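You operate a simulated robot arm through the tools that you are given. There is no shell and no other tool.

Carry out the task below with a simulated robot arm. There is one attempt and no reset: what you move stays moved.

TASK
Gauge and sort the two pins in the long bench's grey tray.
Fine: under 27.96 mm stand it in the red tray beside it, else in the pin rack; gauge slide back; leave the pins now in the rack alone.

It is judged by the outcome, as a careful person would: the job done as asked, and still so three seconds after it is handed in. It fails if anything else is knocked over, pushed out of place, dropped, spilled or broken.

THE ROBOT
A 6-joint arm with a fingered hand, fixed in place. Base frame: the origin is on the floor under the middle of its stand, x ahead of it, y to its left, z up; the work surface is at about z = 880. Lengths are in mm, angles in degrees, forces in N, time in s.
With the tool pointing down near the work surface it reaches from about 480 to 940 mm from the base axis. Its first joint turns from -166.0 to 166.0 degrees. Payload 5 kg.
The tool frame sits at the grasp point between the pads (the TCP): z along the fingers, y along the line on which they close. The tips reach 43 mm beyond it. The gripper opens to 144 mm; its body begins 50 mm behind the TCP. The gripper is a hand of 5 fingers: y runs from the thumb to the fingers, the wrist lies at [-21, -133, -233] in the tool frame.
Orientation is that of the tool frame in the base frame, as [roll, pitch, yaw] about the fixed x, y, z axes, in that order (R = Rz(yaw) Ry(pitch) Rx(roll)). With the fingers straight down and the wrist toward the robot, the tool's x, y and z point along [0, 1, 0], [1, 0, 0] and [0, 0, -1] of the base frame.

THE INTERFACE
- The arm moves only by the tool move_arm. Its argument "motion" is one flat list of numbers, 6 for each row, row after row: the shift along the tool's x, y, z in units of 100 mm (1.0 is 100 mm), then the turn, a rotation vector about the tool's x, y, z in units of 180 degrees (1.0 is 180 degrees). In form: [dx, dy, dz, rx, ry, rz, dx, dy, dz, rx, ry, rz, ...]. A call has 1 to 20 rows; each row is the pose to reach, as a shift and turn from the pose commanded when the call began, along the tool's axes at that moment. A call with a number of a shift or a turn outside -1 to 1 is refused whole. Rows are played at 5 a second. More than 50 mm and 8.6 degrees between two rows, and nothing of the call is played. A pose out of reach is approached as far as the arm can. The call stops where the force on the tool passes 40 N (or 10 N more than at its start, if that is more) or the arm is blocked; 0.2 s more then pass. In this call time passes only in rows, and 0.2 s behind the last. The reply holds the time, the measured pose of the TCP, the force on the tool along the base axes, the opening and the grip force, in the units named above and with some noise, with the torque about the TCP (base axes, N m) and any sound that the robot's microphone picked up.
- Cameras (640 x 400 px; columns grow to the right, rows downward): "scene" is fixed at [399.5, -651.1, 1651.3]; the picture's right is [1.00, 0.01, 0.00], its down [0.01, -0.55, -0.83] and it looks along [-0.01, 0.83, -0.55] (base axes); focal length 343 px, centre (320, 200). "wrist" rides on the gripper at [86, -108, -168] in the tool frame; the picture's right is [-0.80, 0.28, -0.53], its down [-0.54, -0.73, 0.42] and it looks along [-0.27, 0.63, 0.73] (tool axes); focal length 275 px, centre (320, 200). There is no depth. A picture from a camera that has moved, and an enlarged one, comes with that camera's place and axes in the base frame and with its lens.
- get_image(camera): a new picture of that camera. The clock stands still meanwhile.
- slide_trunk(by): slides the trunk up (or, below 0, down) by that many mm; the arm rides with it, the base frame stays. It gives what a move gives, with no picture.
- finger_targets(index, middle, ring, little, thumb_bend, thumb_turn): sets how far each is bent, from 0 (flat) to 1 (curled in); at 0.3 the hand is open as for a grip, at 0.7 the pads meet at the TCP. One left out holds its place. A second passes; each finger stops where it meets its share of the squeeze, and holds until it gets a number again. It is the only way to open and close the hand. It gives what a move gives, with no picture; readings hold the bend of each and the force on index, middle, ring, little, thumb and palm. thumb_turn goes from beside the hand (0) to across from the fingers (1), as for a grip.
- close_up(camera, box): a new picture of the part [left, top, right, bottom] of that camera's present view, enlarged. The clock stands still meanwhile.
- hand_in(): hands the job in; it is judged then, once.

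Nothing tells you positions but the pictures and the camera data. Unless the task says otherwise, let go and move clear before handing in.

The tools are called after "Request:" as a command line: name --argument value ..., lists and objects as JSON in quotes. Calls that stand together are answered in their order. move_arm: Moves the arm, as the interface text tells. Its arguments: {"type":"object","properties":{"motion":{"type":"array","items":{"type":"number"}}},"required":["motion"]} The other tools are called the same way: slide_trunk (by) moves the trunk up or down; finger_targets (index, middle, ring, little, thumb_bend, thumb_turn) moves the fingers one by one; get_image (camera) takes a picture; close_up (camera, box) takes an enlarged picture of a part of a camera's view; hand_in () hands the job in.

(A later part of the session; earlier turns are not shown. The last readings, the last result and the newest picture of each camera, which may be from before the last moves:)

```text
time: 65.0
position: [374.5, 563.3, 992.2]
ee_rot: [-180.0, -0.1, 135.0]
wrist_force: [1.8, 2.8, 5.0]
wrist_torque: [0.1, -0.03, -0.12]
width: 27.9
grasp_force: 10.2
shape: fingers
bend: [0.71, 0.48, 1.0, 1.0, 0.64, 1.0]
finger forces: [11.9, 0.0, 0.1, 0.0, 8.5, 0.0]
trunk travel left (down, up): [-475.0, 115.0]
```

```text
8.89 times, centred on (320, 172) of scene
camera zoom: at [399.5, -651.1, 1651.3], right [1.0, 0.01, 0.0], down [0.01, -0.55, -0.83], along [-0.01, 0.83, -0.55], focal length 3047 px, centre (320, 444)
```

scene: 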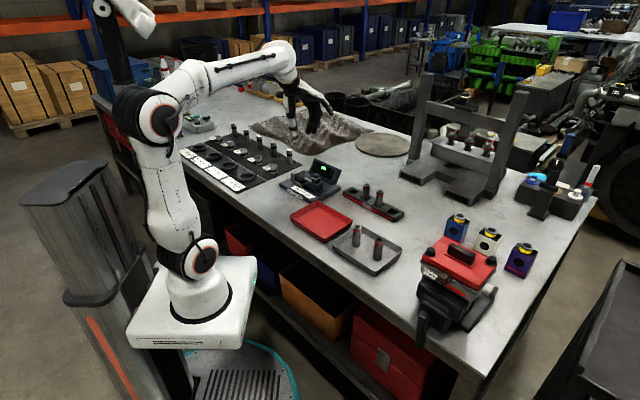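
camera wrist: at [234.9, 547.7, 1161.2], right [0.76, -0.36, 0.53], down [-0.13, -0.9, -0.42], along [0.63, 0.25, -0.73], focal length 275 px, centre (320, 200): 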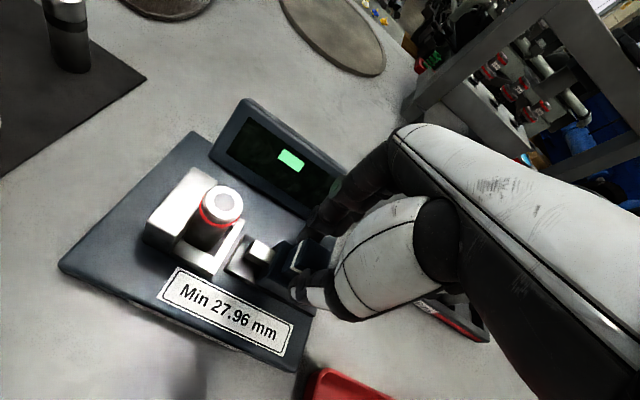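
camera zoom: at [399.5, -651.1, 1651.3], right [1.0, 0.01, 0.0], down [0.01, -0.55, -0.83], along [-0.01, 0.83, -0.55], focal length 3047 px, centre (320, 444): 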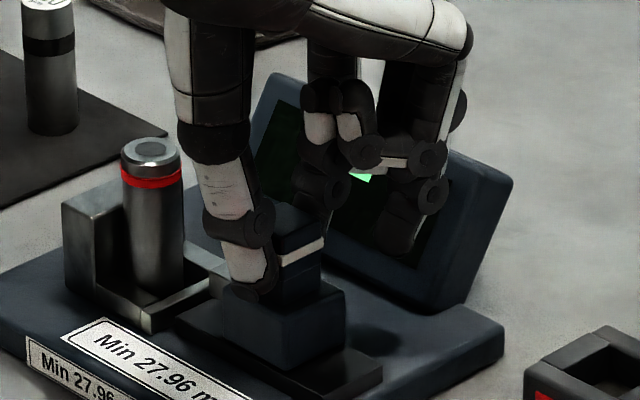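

The slide is back where it began. Releasing the knob and rising.

Request:
finger_targets --index 0.57 --thumb_bend 0.55

Request:
move_arm --motion '[0, 0, -0.25, 0, 0, 0, 0, 0, -0.5, 0, 0, 0, 0, 0, -0.8, 0, 0, 0]'

Request:
get_image --camera "wrist"

Request:
close_up --camera "scene" --box '[290, 150, 350, 200]'

```text
time: 66.0
position: [374.0, 563.3, 993.2]
ee_rot: [-179.9, 0.0, 135.0]
wrist_force: [-0.5, 0.5, 0.6]
wrist_torque: [-0.01, 0.0, -0.02]
width: 58.0
grasp_force: 0.0
shape: fingers
bend: [0.56, 0.48, 1.0, 1.0, 0.55, 1.0]
finger forces: [0.0, 0.0, 0.1, 0.1, 0.1, 0.0]
trunk travel left (down, up): [-475.0, 115.0]
```

```text
time: 66.8
position: [377.1, 561.7, 1072.1]
ee_rot: [180.0, 0.0, 135.1]
wrist_force: [-1.3, 0.0, -0.1]
wrist_torque: [0.02, 0.01, 0.0]
width: 58.0
grasp_force: 0.1
shape: fingers
bend: [0.56, 0.48, 1.0, 1.0, 0.55, 1.0]
finger forces: [0.0, 0.0, 0.1, 0.1, 0.1, 0.1]
trunk travel left (down, up): [-475.0, 115.0]
```

```text
taken
camera wrist: at [239.1, 543.5, 1240.6], right [0.76, -0.36, 0.53], down [-0.13, -0.9, -0.42], along [0.63, 0.25, -0.73], focal length 275 px, centre (320, 200)
```

wrist: 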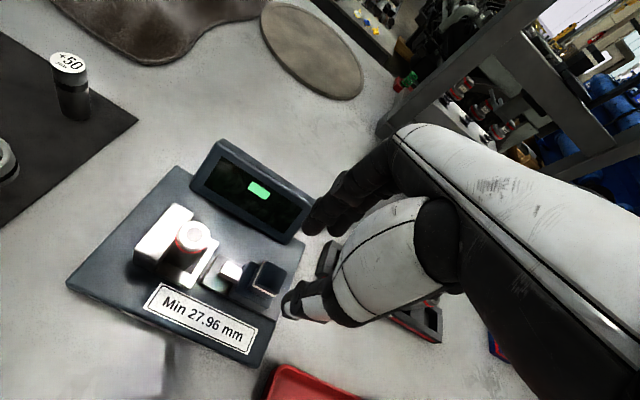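

```text
8.00 times, centred on (320, 175) of scene
camera zoom: at [399.5, -651.1, 1651.3], right [1.0, 0.01, 0.0], down [0.01, -0.55, -0.83], along [-0.01, 0.83, -0.55], focal length 2742 px, centre (320, 400)
```

zoom: 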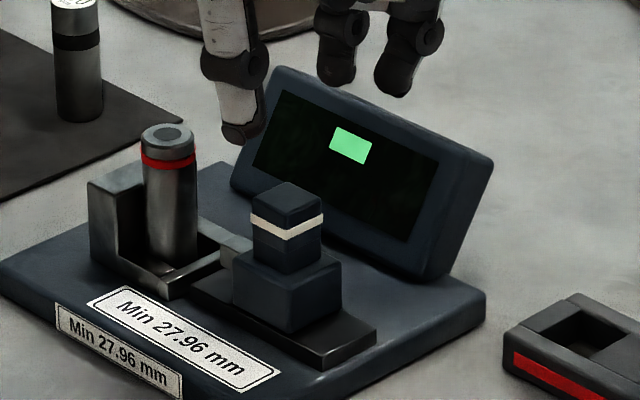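

The slide is fully back and the dash shows. Now I'll measure pin A's new position (against the anvil) to pick it up.

Request:
close_up --camera "wrist" --box '[120, 190, 300, 310]'

```text
3.33 times, centred on (210, 250) of wrist
camera zoom: at [239.1, 543.5, 1240.6], right [0.76, -0.36, 0.53], down [-0.13, -0.9, -0.42], along [0.63, 0.25, -0.73], focal length 918 px, centre (687, 33)
```

zoom: 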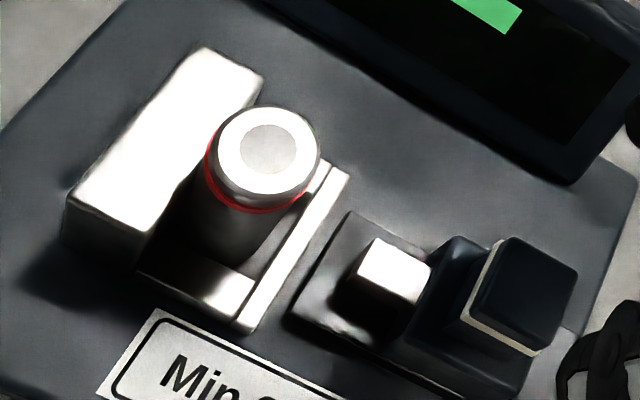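

Pin A is against the anvil near (307, 621). I'll move above it with the hand turned back to the earlier angle and take another sighting.

Request:
move_arm --motion '[0.3, -0.01, 0, 0, 0, 0.0185, 0.6, -0.02, 0, 0, 0, 0.037, 0.86, -0.03, 0, 0, 0, 0.0556]'

Request:
close_up --camera "wrist" --box '[200, 200, 340, 340]'

Request:
close_up --camera "scene" --box '[290, 130, 340, 195]'

```text
time: 67.6
position: [313.2, 620.2, 1072.7]
ee_rot: [-179.9, 0.0, 124.9]
wrist_force: [0.1, 0.9, -0.4]
wrist_torque: [0.0, -0.01, -0.01]
width: 57.8
grasp_force: 0.0
shape: fingers
bend: [0.56, 0.48, 1.0, 1.0, 0.55, 1.0]
finger forces: [0.0, 0.0, 0.0, 0.0, 0.0, 0.1]
trunk travel left (down, up): [-475.0, 115.0]
```

```text
2.86 times, centred on (270, 270) of wrist
camera zoom: at [174.6, 627.4, 1241.0], right [0.69, -0.49, 0.53], down [-0.29, -0.86, -0.42], along [0.67, 0.14, -0.73], focal length 786 px, centre (463, 0)
```

zoom: 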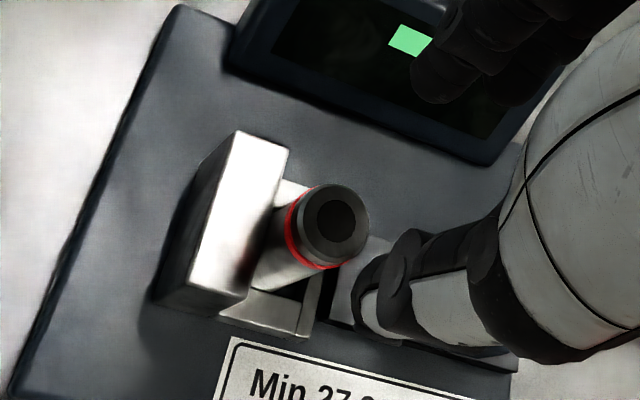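

```text
6.15 times, centred on (315, 162) of scene
camera zoom: at [399.5, -651.1, 1651.3], right [1.0, 0.01, 0.0], down [0.01, -0.55, -0.83], along [-0.01, 0.83, -0.55], focal length 2110 px, centre (351, 431)
```

zoom: 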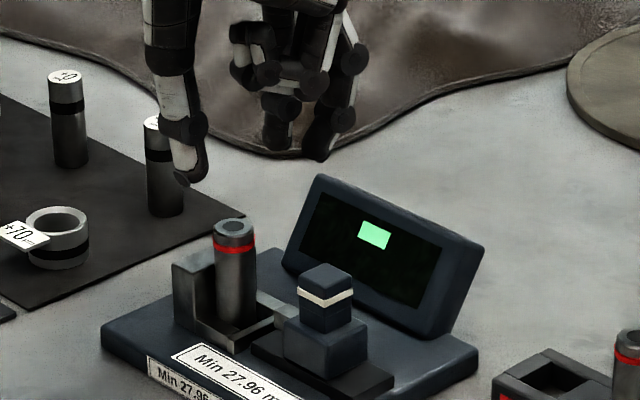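

Triangulated: pin A's top is at (307, 621, 978), well placed under the hand. Descending with the same small tilt as at release.

Request:
move_arm --motion '[0.005, 0.0175, 0.2, 0.0064, 0, 0, 0.01, 0.035, 0.4, 0.0128, 0, 0, 0.01, 0.035, 0.65, 0.0128, 0, 0]'

Request:
close_up --camera "wrist" --box '[220, 190, 360, 330]'

Request:
close_up --camera "scene" --box '[290, 140, 340, 195]'

```text
time: 68.4
position: [314.7, 624.3, 1007.9]
ee_rot: [-177.8, -0.1, 125.0]
wrist_force: [-0.1, 0.5, 1.7]
wrist_torque: [0.01, -0.01, -0.02]
width: 57.6
grasp_force: 0.1
shape: fingers
bend: [0.56, 0.48, 1.0, 1.0, 0.55, 1.0]
finger forces: [0.1, 0.0, 0.0, 0.0, 0.0, 0.0]
trunk travel left (down, up): [-475.0, 115.0]
```

```text
2.86 times, centred on (290, 260) of wrist
camera zoom: at [181.9, 634.9, 1180.5], right [0.71, -0.48, 0.52], down [-0.3, -0.87, -0.39], along [0.64, 0.12, -0.76], focal length 786 px, centre (406, 29)
```

zoom: 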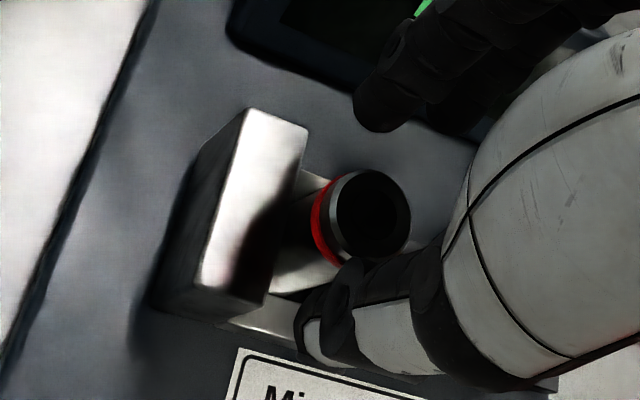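

```text
7.27 times, centred on (315, 168) of scene
camera zoom: at [399.5, -651.1, 1651.3], right [1.0, 0.01, 0.0], down [0.01, -0.55, -0.83], along [-0.01, 0.83, -0.55], focal length 2493 px, centre (356, 436)
```

zoom: 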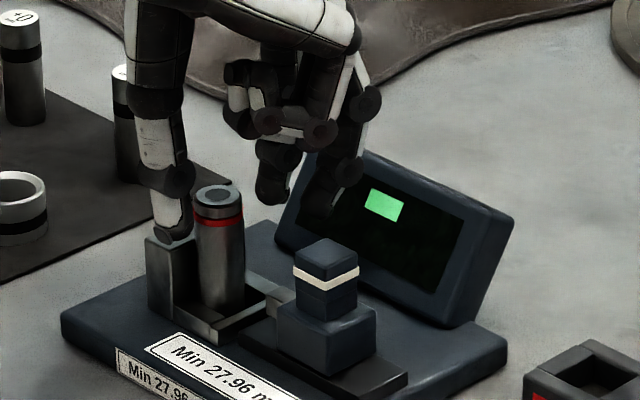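

Thumb and index both clear the anvil by several millimetres. Lowering the remaining 34 mm.

Request:
move_arm --motion '[0, 0.005, 0.115, 0, 0, 0, 0, 0.009, 0.23, 0, 0, 0, 0, 0.014, 0.345, 0, 0, 0]'

Request:
close_up --camera "wrist" --box '[220, 190, 360, 330]'

Request:
close_up --camera "scene" --box '[295, 150, 335, 190]'

```text
time: 69.2
position: [314.0, 624.3, 973.8]
ee_rot: [-177.7, -0.1, 124.9]
wrist_force: [-0.4, 0.0, -0.7]
wrist_torque: [0.01, 0.01, 0.0]
width: 57.8
grasp_force: 0.0
shape: fingers
bend: [0.56, 0.48, 1.0, 1.0, 0.55, 1.0]
finger forces: [0.1, 0.0, 0.1, 0.0, 0.1, 0.1]
trunk travel left (down, up): [-475.0, 115.0]
```

```text
2.86 times, centred on (290, 260) of wrist
camera zoom: at [181.0, 635.4, 1146.6], right [0.71, -0.48, 0.52], down [-0.3, -0.87, -0.39], along [0.64, 0.12, -0.76], focal length 786 px, centre (406, 29)
```

zoom: 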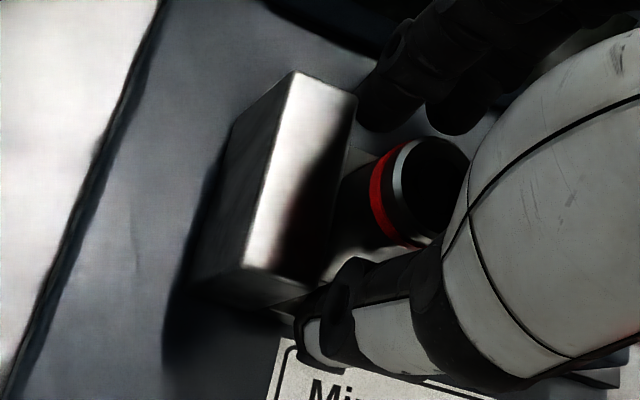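

```text
10.00 times, centred on (315, 170) of scene
camera zoom: at [399.5, -651.1, 1651.3], right [1.0, 0.01, 0.0], down [0.01, -0.55, -0.83], along [-0.01, 0.83, -0.55], focal length 3428 px, centre (370, 500)
```

zoom: 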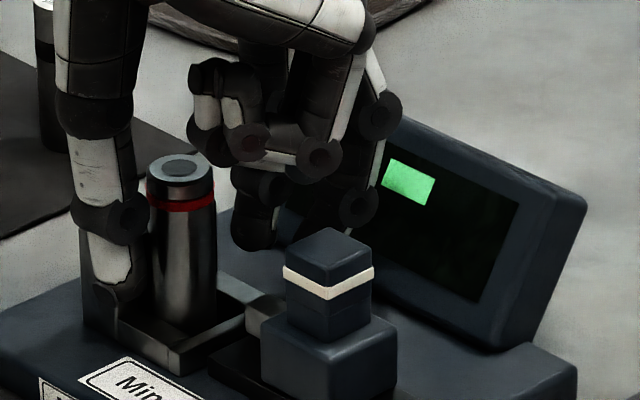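

The pin sits on the pinch line. Closing as before: index first, then thumb, in steps.

Request:
finger_targets --index 0.65

Request:
finger_targets --thumb_bend 0.62

Request:
finger_targets --index 0.7 --thumb_bend 0.645

Request:
finger_targets --index 0.74 --thumb_bend 0.67

Request:
close_up --camera "scene" --box '[295, 150, 335, 190]'

Request:
close_up --camera "wrist" --box '[220, 190, 360, 330]'

```text
time: 70.2
position: [314.1, 624.9, 973.9]
ee_rot: [-177.7, 0.0, 125.0]
wrist_force: [-0.6, -0.8, -0.3]
wrist_torque: [-0.01, 0.01, 0.02]
width: 42.2
grasp_force: 0.0
shape: fingers
bend: [0.65, 0.48, 1.0, 1.0, 0.55, 1.0]
finger forces: [0.0, 0.0, 0.1, 0.0, 0.1, 0.0]
trunk travel left (down, up): [-475.0, 115.0]
```

```text
time: 71.2
position: [314.5, 625.1, 974.2]
ee_rot: [-177.6, 0.0, 125.0]
wrist_force: [-0.6, -0.1, -0.6]
wrist_torque: [0.0, 0.0, -0.04]
width: 31.7
grasp_force: 0.9
shape: fingers
bend: [0.65, 0.48, 1.0, 1.0, 0.61, 1.0]
finger forces: [0.3, 0.0, 0.1, 0.1, 0.8, 0.0]
trunk travel left (down, up): [-475.0, 115.0]
```

```text
time: 72.2
position: [314.2, 624.1, 974.2]
ee_rot: [-177.8, 0.0, 125.1]
wrist_force: [-0.9, 1.0, -0.2]
wrist_torque: [0.02, 0.0, 0.01]
width: 29.3
grasp_force: 3.5
shape: fingers
bend: [0.66, 0.48, 1.0, 1.0, 0.62, 1.0]
finger forces: [3.9, 0.1, 0.1, 0.0, 3.8, 0.0]
trunk travel left (down, up): [-475.0, 115.0]
```

```text
time: 73.2
position: [313.5, 624.5, 973.1]
ee_rot: [-177.7, 0.0, 125.0]
wrist_force: [0.6, -0.4, 0.1]
wrist_torque: [-0.01, -0.03, 0.0]
width: 28.0
grasp_force: 9.7
shape: fingers
bend: [0.71, 0.48, 1.0, 1.0, 0.62, 1.0]
finger forces: [9.2, 0.0, 0.0, 0.0, 9.4, 0.0]
trunk travel left (down, up): [-475.0, 115.0]
```

```text
10.00 times, centred on (315, 170) of scene
camera zoom: at [399.5, -651.1, 1651.3], right [1.0, 0.01, 0.0], down [0.01, -0.55, -0.83], along [-0.01, 0.83, -0.55], focal length 3428 px, centre (370, 500)
```

zoom: 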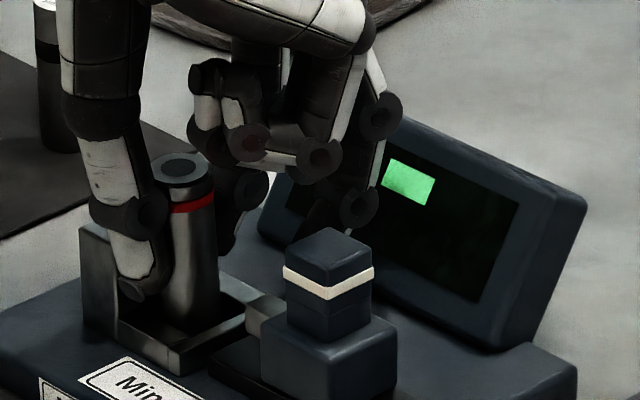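

```text
2.86 times, centred on (290, 260) of wrist
camera zoom: at [181.1, 635.5, 1146.5], right [0.71, -0.48, 0.52], down [-0.3, -0.87, -0.39], along [0.64, 0.12, -0.76], focal length 786 px, centre (406, 29)
```

zoom: 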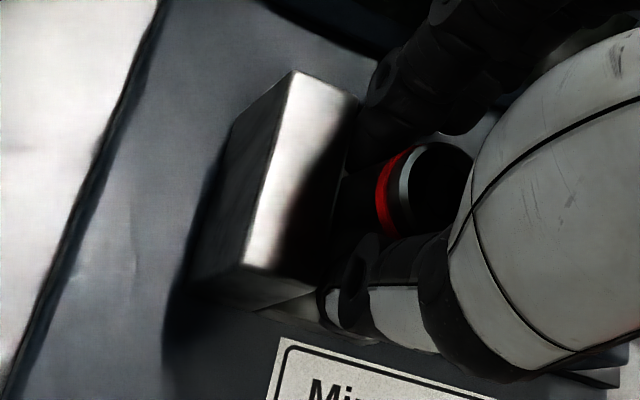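

Gripped at about 9.5 N, nearly upright. Lifting straight out of the pocket.

Request:
move_arm --motion '[0, -0.002, -0.06, 0, 0, 0, 0, -0.005, -0.13, 0, 0, 0, 0, -0.01, -0.25, 0, 0, 0, 0, -0.02, -0.5, 0, 0, 0, 0, -0.034, -0.85, 0, 0, 0]'

Request:
close_up --camera "scene" --box '[285, 130, 345, 195]'

Request:
close_up --camera "wrist" --box '[220, 190, 360, 330]'

```text
time: 74.4
position: [313.7, 624.0, 1057.8]
ee_rot: [-177.6, -0.1, 124.9]
wrist_force: [-0.3, -0.2, -2.0]
wrist_torque: [-0.02, 0.01, -0.01]
width: 27.9
grasp_force: 9.6
shape: fingers
bend: [0.72, 0.48, 1.0, 1.0, 0.62, 1.0]
finger forces: [9.3, 0.0, 0.0, 0.1, 9.5, 0.1]
trunk travel left (down, up): [-475.0, 115.0]
```

```text
6.15 times, centred on (315, 162) of scene
camera zoom: at [399.5, -651.1, 1651.3], right [1.0, 0.01, 0.0], down [0.01, -0.55, -0.83], along [-0.01, 0.83, -0.55], focal length 2110 px, centre (351, 431)
```

zoom: 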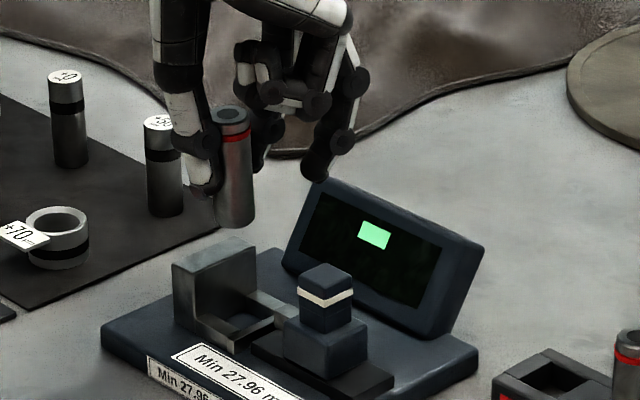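

```text
2.86 times, centred on (290, 260) of wrist
camera zoom: at [180.5, 635.1, 1229.9], right [0.71, -0.48, 0.52], down [-0.3, -0.87, -0.39], along [0.64, 0.12, -0.76], focal length 786 px, centre (406, 29)
```

zoom: 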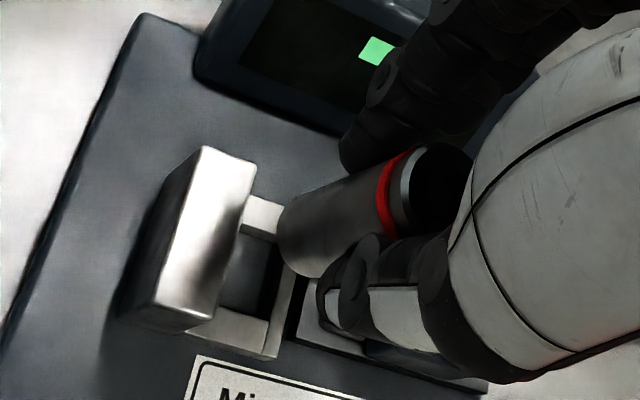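

Pin A is out cleanly and the gauge is undisturbed. I'll raise it a bit more and carry it over to the red tray (centre about (393, 359)).

Request:
move_arm --motion '[0, -0.008, -0.2, 0, 0, 0, 0, -0.016, -0.4, 0, 0, 0]'

Request:
move_arm --motion '[-0.25, -0.102, 0.004, 0, 0, 0, -0.5, -0.204, 0.008, 0, 0, 0, -0.754, -0.306, 0.012, 0, 0, 0]'

Request:
move_arm --motion '[-0.25, -0.102, 0.004, 0, 0, 0, -0.5, -0.204, 0.008, 0, 0, 0, -0.754, -0.306, 0.012, 0, 0, 0]'

Request:
move_arm --motion '[-0.25, -0.102, 0.004, 0, 0, 0, -0.5, -0.204, 0.008, 0, 0, 0, -0.754, -0.306, 0.012, 0, 0, 0]'

Request:
get_image --camera "wrist"

Request:
close_up --camera "scene" --box '[270, 140, 410, 260]'

```text
time: 75.0
position: [313.9, 626.0, 1099.0]
ee_rot: [-177.8, -0.1, 125.0]
wrist_force: [0.4, 0.2, -2.3]
wrist_torque: [0.02, 0.02, 0.0]
width: 28.0
grasp_force: 9.1
shape: fingers
bend: [0.72, 0.48, 1.0, 1.0, 0.62, 1.0]
finger forces: [9.5, 0.1, 0.0, 0.1, 9.5, 0.0]
trunk travel left (down, up): [-475.0, 115.0]
```

```text
time: 75.8
position: [333.7, 549.4, 1097.7]
ee_rot: [-177.7, 0.0, 125.0]
wrist_force: [0.2, 0.2, -2.3]
wrist_torque: [0.0, 0.0, -0.03]
width: 28.0
grasp_force: 9.4
shape: fingers
bend: [0.72, 0.48, 1.0, 1.0, 0.62, 1.0]
finger forces: [9.5, 0.1, 0.1, 0.1, 9.6, 0.0]
trunk travel left (down, up): [-475.0, 115.0]
```

```text
time: 76.6
position: [353.8, 466.6, 1098.5]
ee_rot: [-177.7, -0.2, 124.9]
wrist_force: [-0.5, 0.3, -3.0]
wrist_torque: [0.0, -0.03, -0.04]
width: 27.6
grasp_force: 9.5
shape: fingers
bend: [0.72, 0.48, 1.0, 1.0, 0.62, 1.0]
finger forces: [9.5, 0.0, 0.1, 0.1, 9.7, 0.1]
trunk travel left (down, up): [-475.0, 115.0]
```

```text
time: 77.4
position: [368.0, 385.9, 1098.8]
ee_rot: [-177.6, -0.1, 125.0]
wrist_force: [-0.2, -0.4, -1.5]
wrist_torque: [-0.01, -0.01, 0.0]
width: 27.8
grasp_force: 9.7
shape: fingers
bend: [0.72, 0.48, 1.0, 1.0, 0.62, 1.0]
finger forces: [9.6, 0.0, 0.0, 0.1, 9.6, 0.0]
trunk travel left (down, up): [-475.0, 115.0]
```

```text
taken
camera wrist: at [235.8, 396.2, 1272.2], right [0.71, -0.48, 0.52], down [-0.3, -0.87, -0.39], along [0.64, 0.12, -0.76], focal length 275 px, centre (320, 200)
```

wrist: 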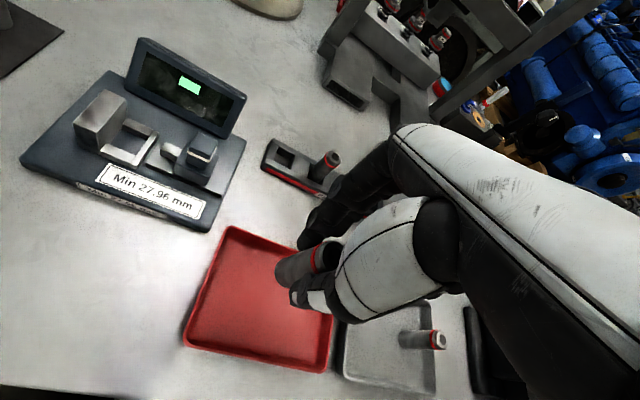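

```text
3.33 times, centred on (340, 200) of scene
camera zoom: at [399.5, -651.1, 1651.3], right [1.0, 0.01, 0.0], down [0.01, -0.55, -0.83], along [-0.01, 0.83, -0.55], focal length 1143 px, centre (253, 200)
```

zoom: 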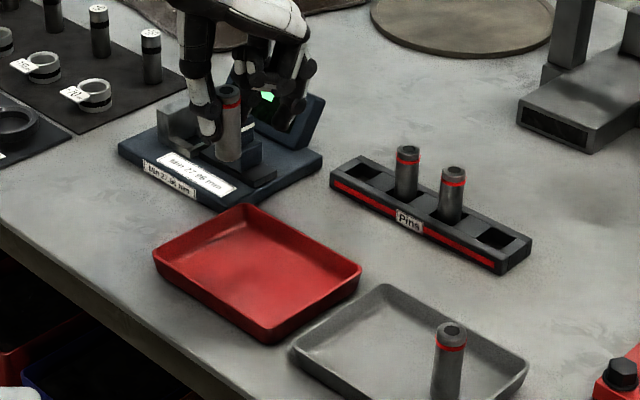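

Over the red tray, toward its left part. Descending in stages.

Request:
move_arm --motion '[0, 0.013, 0.32, 0, 0, 0, 0, 0.026, 0.64, 0, 0, 0, 0, 0.038, 0.95, 0, 0, 0]'

Request:
move_arm --motion '[0, 0.006, 0.15, 0, 0, 0, 0, 0.012, 0.3, 0, 0, 0]'

Request:
close_up --camera "scene" --box '[290, 160, 370, 240]'

Request:
close_up --camera "wrist" --box '[220, 190, 360, 330]'

```text
time: 78.2
position: [370.1, 384.8, 1004.9]
ee_rot: [-177.7, 0.0, 125.0]
wrist_force: [-0.7, -0.2, -1.6]
wrist_torque: [0.0, -0.02, 0.01]
width: 27.8
grasp_force: 9.9
shape: fingers
bend: [0.72, 0.48, 1.0, 1.0, 0.62, 1.0]
finger forces: [9.8, 0.1, 0.0, 0.1, 9.6, 0.0]
trunk travel left (down, up): [-475.0, 115.0]
```

```text
time: 78.8
position: [369.5, 385.6, 973.6]
ee_rot: [-177.7, 0.0, 125.0]
wrist_force: [-0.4, 0.1, -2.1]
wrist_torque: [0.0, 0.03, 0.03]
width: 27.5
grasp_force: 9.5
shape: fingers
bend: [0.72, 0.48, 1.0, 1.0, 0.62, 1.0]
finger forces: [9.8, 0.1, 0.1, 0.0, 9.8, 0.0]
trunk travel left (down, up): [-475.0, 115.0]
```

```text
5.00 times, centred on (330, 200) of scene
camera zoom: at [399.5, -651.1, 1651.3], right [1.0, 0.01, 0.0], down [0.01, -0.55, -0.83], along [-0.01, 0.83, -0.55], focal length 1714 px, centre (270, 200)
```

zoom: 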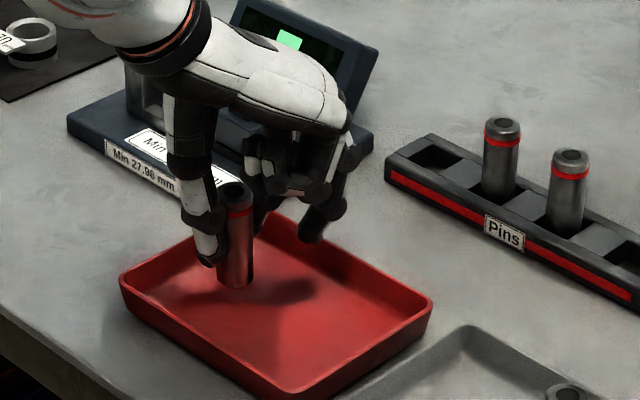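

```text
2.86 times, centred on (290, 260) of wrist
camera zoom: at [236.8, 396.0, 1146.6], right [0.71, -0.48, 0.52], down [-0.3, -0.87, -0.39], along [0.64, 0.12, -0.76], focal length 786 px, centre (406, 29)
```

zoom: 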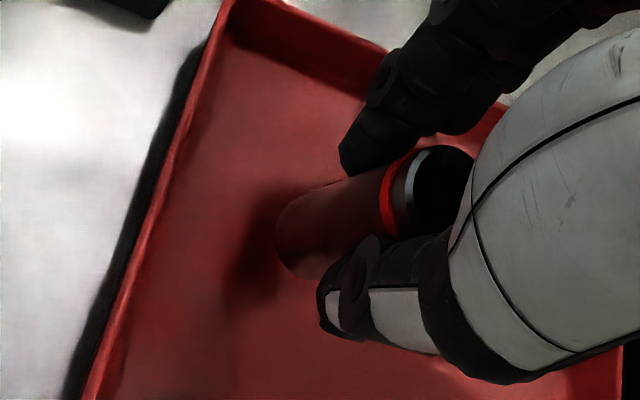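

Inside the red tray, roughly 13 mm above its floor. Lowering carefully.

Request:
move_arm --motion '[0, 0.002, 0.05, 0, 0, 0, 0, 0.004, 0.09, 0, 0, 0]'

Request:
move_arm --motion '[0, 0.001, 0.02, 0, 0, 0]'

Request:
move_arm --motion '[0, 0.001, 0.02, 0, 0, 0]'

```text
time: 79.4
position: [369.3, 386.4, 963.9]
ee_rot: [-177.7, -0.1, 124.9]
wrist_force: [0.1, -0.2, -1.7]
wrist_torque: [0.0, -0.06, -0.02]
width: 27.8
grasp_force: 10.0
shape: fingers
bend: [0.72, 0.48, 1.0, 1.0, 0.62, 1.0]
finger forces: [9.8, 0.0, 0.0, 0.0, 10.0, 0.0]
trunk travel left (down, up): [-475.0, 115.0]
```

```text
time: 79.8
position: [370.7, 386.2, 962.7]
ee_rot: [-177.7, 0.0, 125.0]
wrist_force: [-1.0, 0.5, -1.9]
wrist_torque: [0.03, 0.0, 0.02]
width: 27.5
grasp_force: 9.4
shape: fingers
bend: [0.72, 0.48, 1.0, 1.0, 0.62, 1.0]
finger forces: [9.9, 0.1, 0.0, 0.0, 9.9, 0.0]
trunk travel left (down, up): [-475.0, 115.0]
```

```text
time: 80.2
position: [368.8, 386.6, 960.2]
ee_rot: [-177.7, 0.1, 125.0]
wrist_force: [-1.1, 0.1, -2.3]
wrist_torque: [0.01, -0.04, 0.0]
width: 27.5
grasp_force: 10.1
shape: fingers
bend: [0.72, 0.48, 1.0, 1.0, 0.62, 1.0]
finger forces: [9.9, 0.1, 0.0, 0.1, 10.0, 0.0]
trunk travel left (down, up): [-475.0, 115.0]
```

Request:
move_arm --motion '[0, 0.001, 0.015, 0, 0, 0]'

Request:
move_arm --motion '[0, 0.001, 0.015, 0, 0, 0]'

Request:
close_up --camera "scene" --box '[305, 170, 345, 220]'

```text
time: 80.6
position: [369.2, 387.1, 959.7]
ee_rot: [-177.6, -0.2, 124.9]
wrist_force: [-0.9, 0.4, -2.3]
wrist_torque: [0.0, -0.03, -0.02]
width: 27.4
grasp_force: 10.3
shape: fingers
bend: [0.72, 0.48, 1.0, 1.0, 0.62, 1.0]
finger forces: [9.9, 0.0, 0.0, 0.0, 10.1, 0.0]
trunk travel left (down, up): [-475.0, 115.0]
```

```text
time: 81.0
position: [369.5, 388.0, 958.1]
ee_rot: [-177.7, 0.0, 124.9]
wrist_force: [-0.1, -1.0, -1.2]
wrist_torque: [-0.04, 0.03, 0.04]
width: 27.4
grasp_force: 9.5
shape: fingers
bend: [0.72, 0.48, 1.0, 1.0, 0.62, 1.0]
finger forces: [9.8, 0.0, 0.1, 0.0, 10.2, 0.0]
trunk travel left (down, up): [-475.0, 115.0]
```

```text
8.00 times, centred on (325, 195) of scene
camera zoom: at [399.5, -651.1, 1651.3], right [1.0, 0.01, 0.0], down [0.01, -0.55, -0.83], along [-0.01, 0.83, -0.55], focal length 2742 px, centre (280, 240)
```

zoom: 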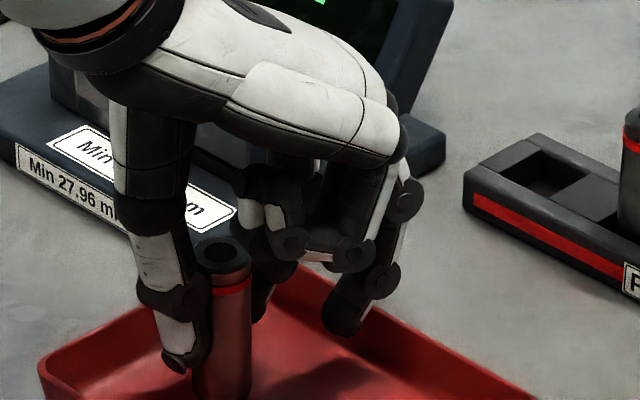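

Request:
move_arm --motion '[0, 0.001, 0.015, 0, 0, 0]'

Request:
move_arm --motion '[0, 0.001, 0.01, 0, 0, 0]'

Request:
close_up --camera "scene" --box '[295, 180, 355, 230]'

```text
time: 81.4
position: [368.4, 388.8, 957.6]
ee_rot: [-177.8, -0.1, 125.1]
wrist_force: [-1.4, 1.4, 5.3]
wrist_torque: [-0.07, 0.05, -0.03]
width: 27.2
grasp_force: 10.6
shape: fingers
bend: [0.72, 0.48, 1.0, 1.0, 0.62, 1.0]
finger forces: [11.0, 0.1, 0.0, 0.0, 10.8, 0.0]
trunk travel left (down, up): [-475.0, 115.0]
```

```text
time: 81.8
position: [369.0, 388.2, 956.7]
ee_rot: [-177.7, -0.1, 125.0]
wrist_force: [1.7, 2.3, 8.7]
wrist_torque: [-0.02, 0.05, -0.02]
width: 27.4
grasp_force: 11.4
shape: fingers
bend: [0.73, 0.48, 1.0, 1.0, 0.62, 1.0]
finger forces: [13.3, 0.1, 0.0, 0.0, 11.0, 0.1]
trunk travel left (down, up): [-475.0, 115.0]
```

```text
8.00 times, centred on (325, 205) of scene
camera zoom: at [399.5, -651.1, 1651.3], right [1.0, 0.01, 0.0], down [0.01, -0.55, -0.83], along [-0.01, 0.83, -0.55], focal length 2742 px, centre (280, 160)
```

zoom: 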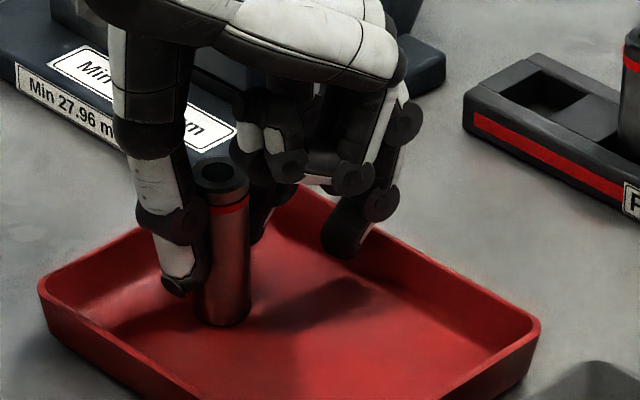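

Pin A is standing on the red tray floor. Easing up and releasing.

Request:
move_arm --motion '[0, -0.001, -0.02, 0, 0, 0]'

Request:
finger_targets --index 0.58 --thumb_bend 0.55

Request:
close_up --camera "scene" --box '[295, 180, 355, 230]'

Request:
close_up --camera "wrist" --box '[220, 190, 360, 330]'

```text
time: 82.2
position: [368.9, 386.8, 957.4]
ee_rot: [-177.6, 0.0, 124.9]
wrist_force: [-0.3, 1.8, 4.0]
wrist_torque: [0.01, 0.04, 0.04]
width: 27.1
grasp_force: 11.5
shape: fingers
bend: [0.73, 0.48, 1.0, 1.0, 0.62, 1.0]
finger forces: [11.9, 0.0, 0.0, 0.0, 11.1, 0.0]
trunk travel left (down, up): [-475.0, 115.0]
```

```text
time: 83.2
position: [369.5, 386.3, 956.6]
ee_rot: [-177.8, 0.0, 125.0]
wrist_force: [0.2, 1.0, -0.3]
wrist_torque: [-0.01, 0.0, 0.01]
width: 56.4
grasp_force: 0.0
shape: fingers
bend: [0.57, 0.48, 1.0, 1.0, 0.55, 1.0]
finger forces: [0.0, 0.0, 0.0, 0.0, 0.1, 0.1]
trunk travel left (down, up): [-475.0, 115.0]
```

```text
8.00 times, centred on (325, 205) of scene
camera zoom: at [399.5, -651.1, 1651.3], right [1.0, 0.01, 0.0], down [0.01, -0.55, -0.83], along [-0.01, 0.83, -0.55], focal length 2742 px, centre (280, 160)
```

zoom: 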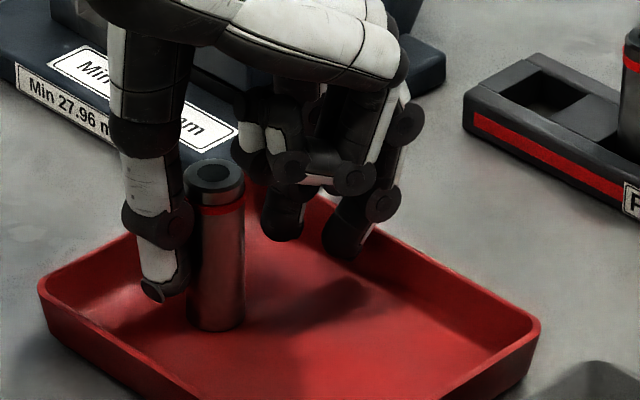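

```text
2.86 times, centred on (290, 260) of wrist
camera zoom: at [236.4, 397.7, 1129.5], right [0.71, -0.48, 0.52], down [-0.3, -0.87, -0.39], along [0.64, 0.12, -0.76], focal length 786 px, centre (406, 29)
```

zoom: 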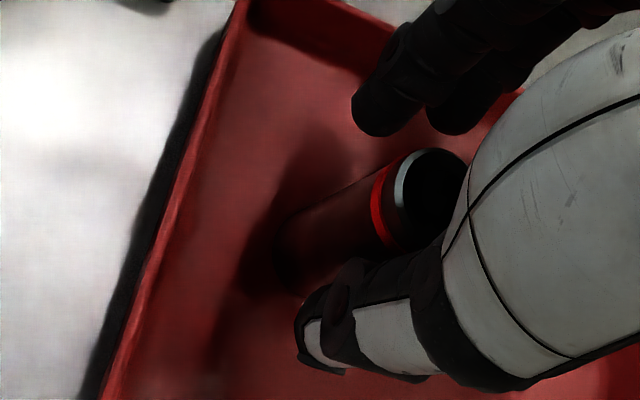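

Pin A stands upright in the red tray. I'll open the thumb a little more and rise straight up.

Request:
finger_targets --thumb_bend 0.5 --index 0.55

Request:
move_arm --motion '[0, -0.008, -0.2, 0, 0, 0, 0, -0.016, -0.4, 0, 0, 0, 0, -0.028, -0.7, 0, 0, 0, 0, -0.038, -0.95, 0, 0, 0]'

Request:
get_image --camera "wrist"

Request:
close_up --camera "scene" --box '[270, 140, 410, 270]'

```text
time: 84.2
position: [369.0, 386.1, 957.4]
ee_rot: [-177.7, 0.0, 125.1]
wrist_force: [0.6, 0.0, 0.1]
wrist_torque: [-0.01, -0.02, 0.02]
width: 68.6
grasp_force: 0.1
shape: fingers
bend: [0.55, 0.48, 1.0, 1.0, 0.5, 1.0]
finger forces: [0.1, 0.1, 0.0, 0.1, 0.1, 0.0]
trunk travel left (down, up): [-475.0, 115.0]
```

```text
time: 85.2
position: [369.7, 388.0, 1050.7]
ee_rot: [-177.6, 0.0, 125.0]
wrist_force: [0.2, 0.6, -0.4]
wrist_torque: [0.02, 0.01, 0.02]
width: 68.8
grasp_force: 0.0
shape: fingers
bend: [0.55, 0.48, 1.0, 1.0, 0.5, 1.0]
finger forces: [0.0, 0.0, 0.1, 0.1, 0.1, 0.0]
trunk travel left (down, up): [-475.0, 115.0]
```

```text
taken
camera wrist: at [237.0, 398.2, 1223.5], right [0.71, -0.48, 0.52], down [-0.3, -0.87, -0.39], along [0.64, 0.12, -0.76], focal length 275 px, centre (320, 200)
```

wrist: 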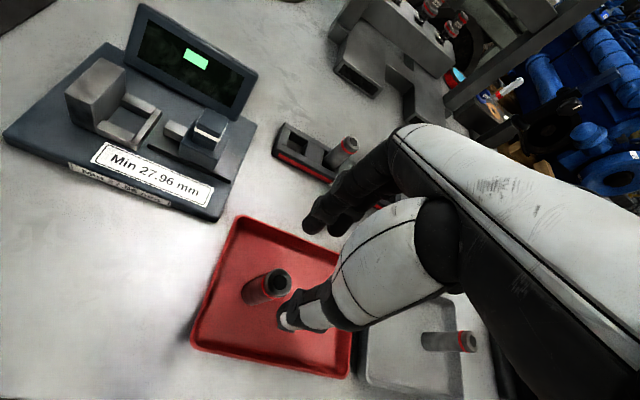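

```text
3.08 times, centred on (340, 205) of scene
camera zoom: at [399.5, -651.1, 1651.3], right [1.0, 0.01, 0.0], down [0.01, -0.55, -0.83], along [-0.01, 0.83, -0.55], focal length 1055 px, centre (258, 185)
```

zoom: 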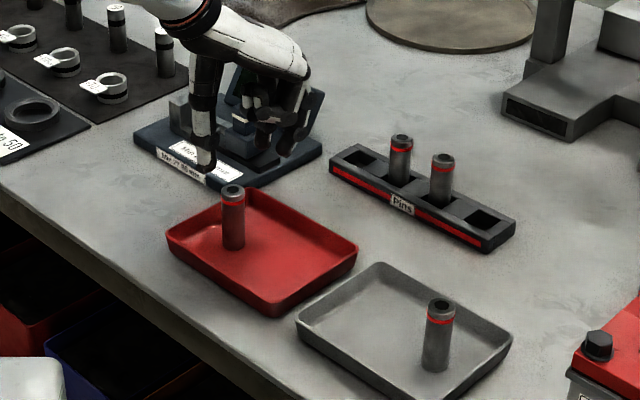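

Pin A is sorted. Now over to pin B in the grey tray (about (575, 168)).

Request:
move_arm --motion '[-0.25, 0.042, 0, 0, 0, 0, -0.5, 0.085, 0, 0, 0, 0, -0.75, 0.127, -0.005, 0, 0, 0]'

Request:
move_arm --motion '[-0.25, 0.042, 0, 0, 0, 0, -0.5, 0.085, 0, 0, 0, 0, -0.75, 0.127, -0.005, 0, 0, 0]'

Request:
move_arm --motion '[-0.25, 0.042, 0, 0, 0, 0, -0.5, 0.085, 0, 0, 0, 0, -0.75, 0.127, -0.005, 0, 0, 0]'

Request:
close_up --camera "wrist" --box '[180, 180, 360, 360]'

Request:
close_up --camera "scene" --box '[320, 150, 430, 280]'

```text
time: 86.0
position: [422.1, 333.8, 1049.6]
ee_rot: [-177.7, -0.1, 125.0]
wrist_force: [-0.2, -0.3, 0.2]
wrist_torque: [0.0, -0.02, -0.04]
width: 69.0
grasp_force: 0.0
shape: fingers
bend: [0.55, 0.48, 1.0, 1.0, 0.5, 1.0]
finger forces: [0.0, 0.0, 0.0, 0.1, 0.0, 0.0]
trunk travel left (down, up): [-475.0, 115.0]
```

```text
time: 86.8
position: [474.6, 280.7, 1050.6]
ee_rot: [-177.7, -0.2, 124.9]
wrist_force: [-0.1, 0.1, -0.5]
wrist_torque: [-0.01, 0.02, -0.08]
width: 68.9
grasp_force: 0.1
shape: fingers
bend: [0.55, 0.48, 1.0, 1.0, 0.5, 1.0]
finger forces: [0.1, 0.0, 0.0, 0.1, 0.0, 0.0]
trunk travel left (down, up): [-475.0, 115.0]
```

```text
time: 87.6
position: [526.1, 227.6, 1049.9]
ee_rot: [-177.7, -0.1, 125.0]
wrist_force: [-0.2, -1.1, -0.2]
wrist_torque: [-0.02, 0.0, -0.01]
width: 68.8
grasp_force: 0.1
shape: fingers
bend: [0.55, 0.48, 1.0, 1.0, 0.5, 1.0]
finger forces: [0.1, 0.1, 0.0, 0.1, 0.1, 0.0]
trunk travel left (down, up): [-475.0, 115.0]
```

```text
2.22 times, centred on (270, 270) of wrist
camera zoom: at [393.0, 237.5, 1221.3], right [0.71, -0.48, 0.52], down [-0.3, -0.87, -0.39], along [0.64, 0.12, -0.76], focal length 612 px, centre (431, 44)
```

zoom: 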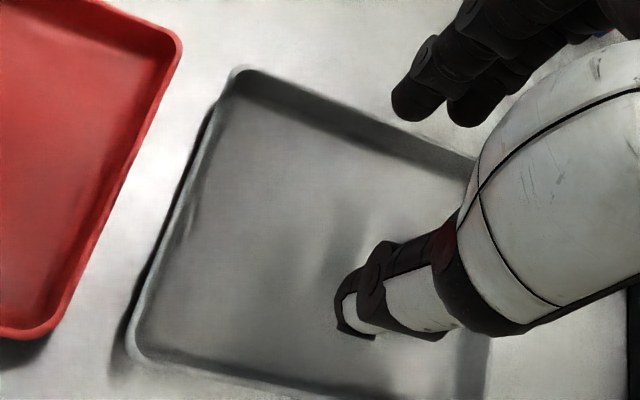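

```text
3.08 times, centred on (375, 215) of scene
camera zoom: at [399.5, -651.1, 1651.3], right [1.0, 0.01, 0.0], down [0.01, -0.55, -0.83], along [-0.01, 0.83, -0.55], focal length 1055 px, centre (151, 154)
```

zoom: 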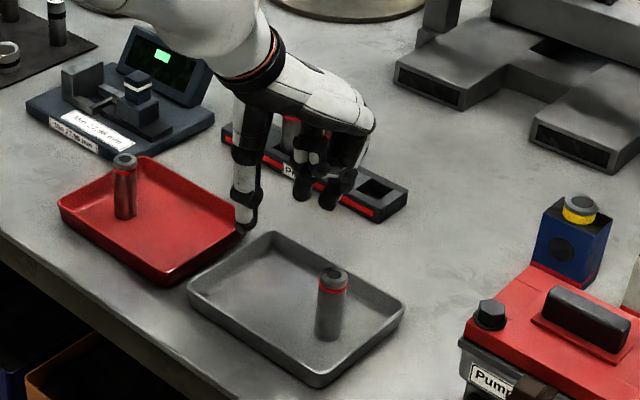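

Pin B is hidden behind the thumb here. One more shift to come above it.

Request:
move_arm --motion '[-0.25, 0.042, 0, 0, 0, 0, -0.5, 0.085, 0, 0, 0, 0, -0.75, 0.127, -0.005, 0, 0, 0]'

Request:
close_up --camera "wrist" --box '[200, 200, 340, 340]'

Request:
close_up --camera "scene" --box '[340, 180, 420, 280]'

```text
time: 88.4
position: [580.4, 168.6, 1049.0]
ee_rot: [-177.6, 0.0, 125.0]
wrist_force: [-0.5, 0.1, 0.2]
wrist_torque: [0.02, -0.01, 0.02]
width: 69.0
grasp_force: 0.0
shape: fingers
bend: [0.55, 0.48, 1.0, 1.0, 0.5, 1.0]
finger forces: [0.0, 0.1, 0.0, 0.0, 0.0, 0.0]
trunk travel left (down, up): [-475.0, 115.0]
```

```text
2.86 times, centred on (270, 270) of wrist
camera zoom: at [448.0, 179.4, 1221.5], right [0.71, -0.48, 0.52], down [-0.3, -0.87, -0.39], along [0.64, 0.12, -0.76], focal length 786 px, centre (463, 0)
```

zoom: 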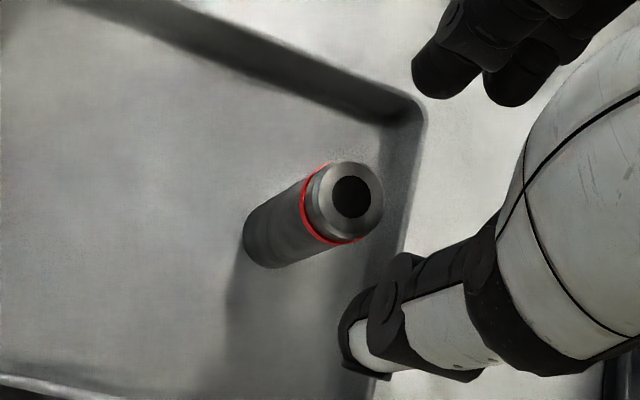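

```text
4.00 times, centred on (380, 230) of scene
camera zoom: at [399.5, -651.1, 1651.3], right [1.0, 0.01, 0.0], down [0.01, -0.55, -0.83], along [-0.01, 0.83, -0.55], focal length 1371 px, centre (80, 80)
```

zoom: 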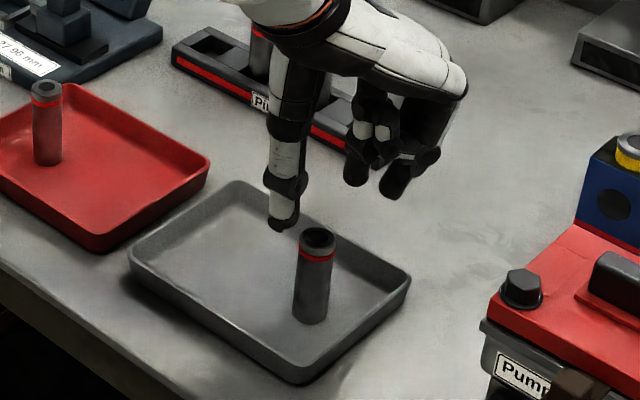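

Pin B's top is at about (577, 172). Correcting the offset and descending halfway.

Request:
move_arm --motion '[0.026, 0.074, 0, 0, 0, 0, 0.026, 0.082, 0.25, 0, 0, 0, 0.026, 0.092, 0.5, 0, 0, 0]'

Request:
close_up --camera "wrist" --box '[220, 190, 360, 330]'

Request:
close_up --camera "scene" --box '[340, 190, 420, 270]'

```text
time: 89.2
position: [586.7, 175.7, 998.2]
ee_rot: [-177.7, 0.0, 125.0]
wrist_force: [-0.7, -0.4, 1.3]
wrist_torque: [0.01, 0.03, 0.01]
width: 68.8
grasp_force: 0.0
shape: fingers
bend: [0.55, 0.48, 1.0, 1.0, 0.5, 1.0]
finger forces: [0.1, 0.1, 0.0, 0.0, 0.1, 0.0]
trunk travel left (down, up): [-475.0, 115.0]
```

```text
2.86 times, centred on (290, 260) of wrist
camera zoom: at [453.5, 186.2, 1172.0], right [0.71, -0.48, 0.52], down [-0.3, -0.87, -0.39], along [0.64, 0.12, -0.76], focal length 786 px, centre (406, 29)
```

zoom: 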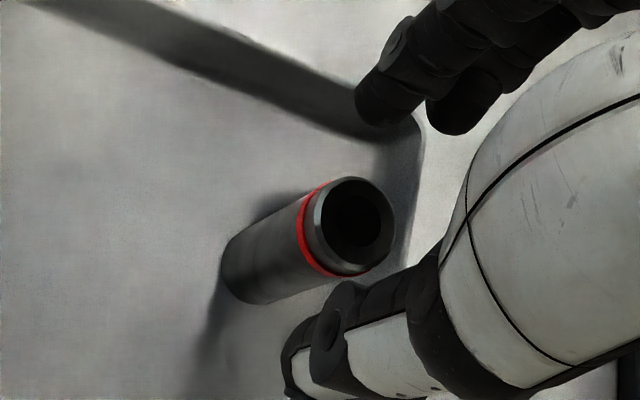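

```text
5.00 times, centred on (380, 230) of scene
camera zoom: at [399.5, -651.1, 1651.3], right [1.0, 0.01, 0.0], down [0.01, -0.55, -0.83], along [-0.01, 0.83, -0.55], focal length 1714 px, centre (20, 50)
```

zoom: 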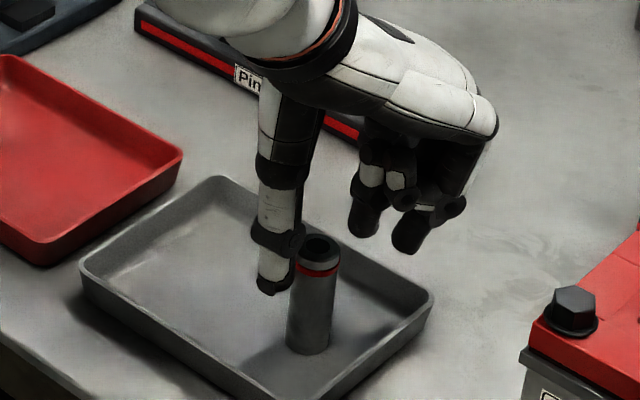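

Alignment is good, about 3 mm to correct. Lowering the rest.

Request:
move_arm --motion '[0, -0.01, 0.14, 0, 0, 0, 0, -0.01, 0.28, 0, 0, 0, 0, -0.01, 0.412, 0, 0, 0]'

Request:
close_up --camera "wrist" --box '[220, 190, 360, 330]'

Request:
close_up --camera "scene" --box '[340, 200, 410, 270]'

```text
time: 90.0
position: [584.4, 173.4, 960.7]
ee_rot: [-177.7, 0.0, 125.0]
wrist_force: [0.3, -1.0, 0.1]
wrist_torque: [0.0, -0.03, -0.02]
width: 68.7
grasp_force: 0.1
shape: fingers
bend: [0.55, 0.48, 1.0, 1.0, 0.5, 1.0]
finger forces: [0.0, 0.0, 0.1, 0.0, 0.0, 0.1]
trunk travel left (down, up): [-475.0, 115.0]
```

```text
2.86 times, centred on (290, 260) of wrist
camera zoom: at [451.6, 184.1, 1132.4], right [0.71, -0.48, 0.52], down [-0.3, -0.87, -0.39], along [0.64, 0.12, -0.76], focal length 786 px, centre (406, 29)
```

zoom: 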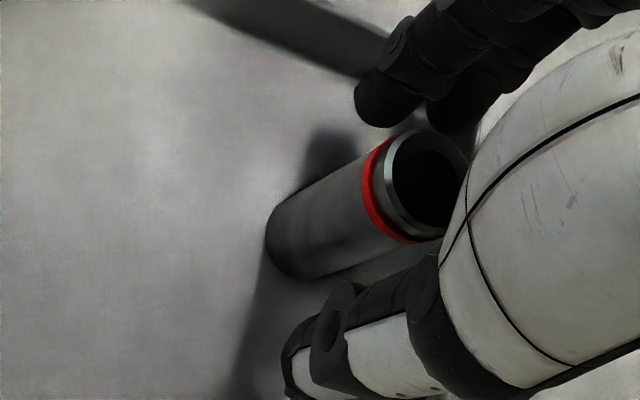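

```text
5.71 times, centred on (375, 235) of scene
camera zoom: at [399.5, -651.1, 1651.3], right [1.0, 0.01, 0.0], down [0.01, -0.55, -0.83], along [-0.01, 0.83, -0.55], focal length 1959 px, centre (6, 0)
```

zoom: 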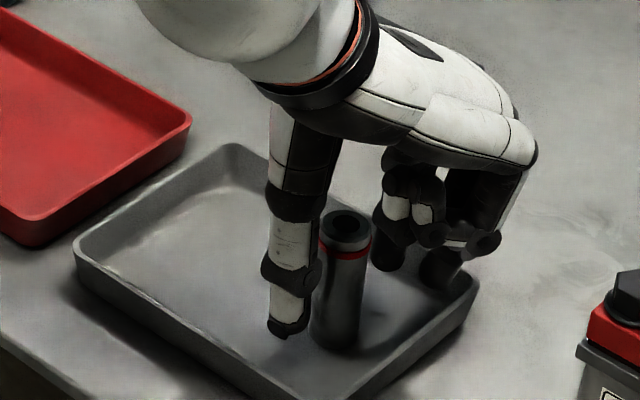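

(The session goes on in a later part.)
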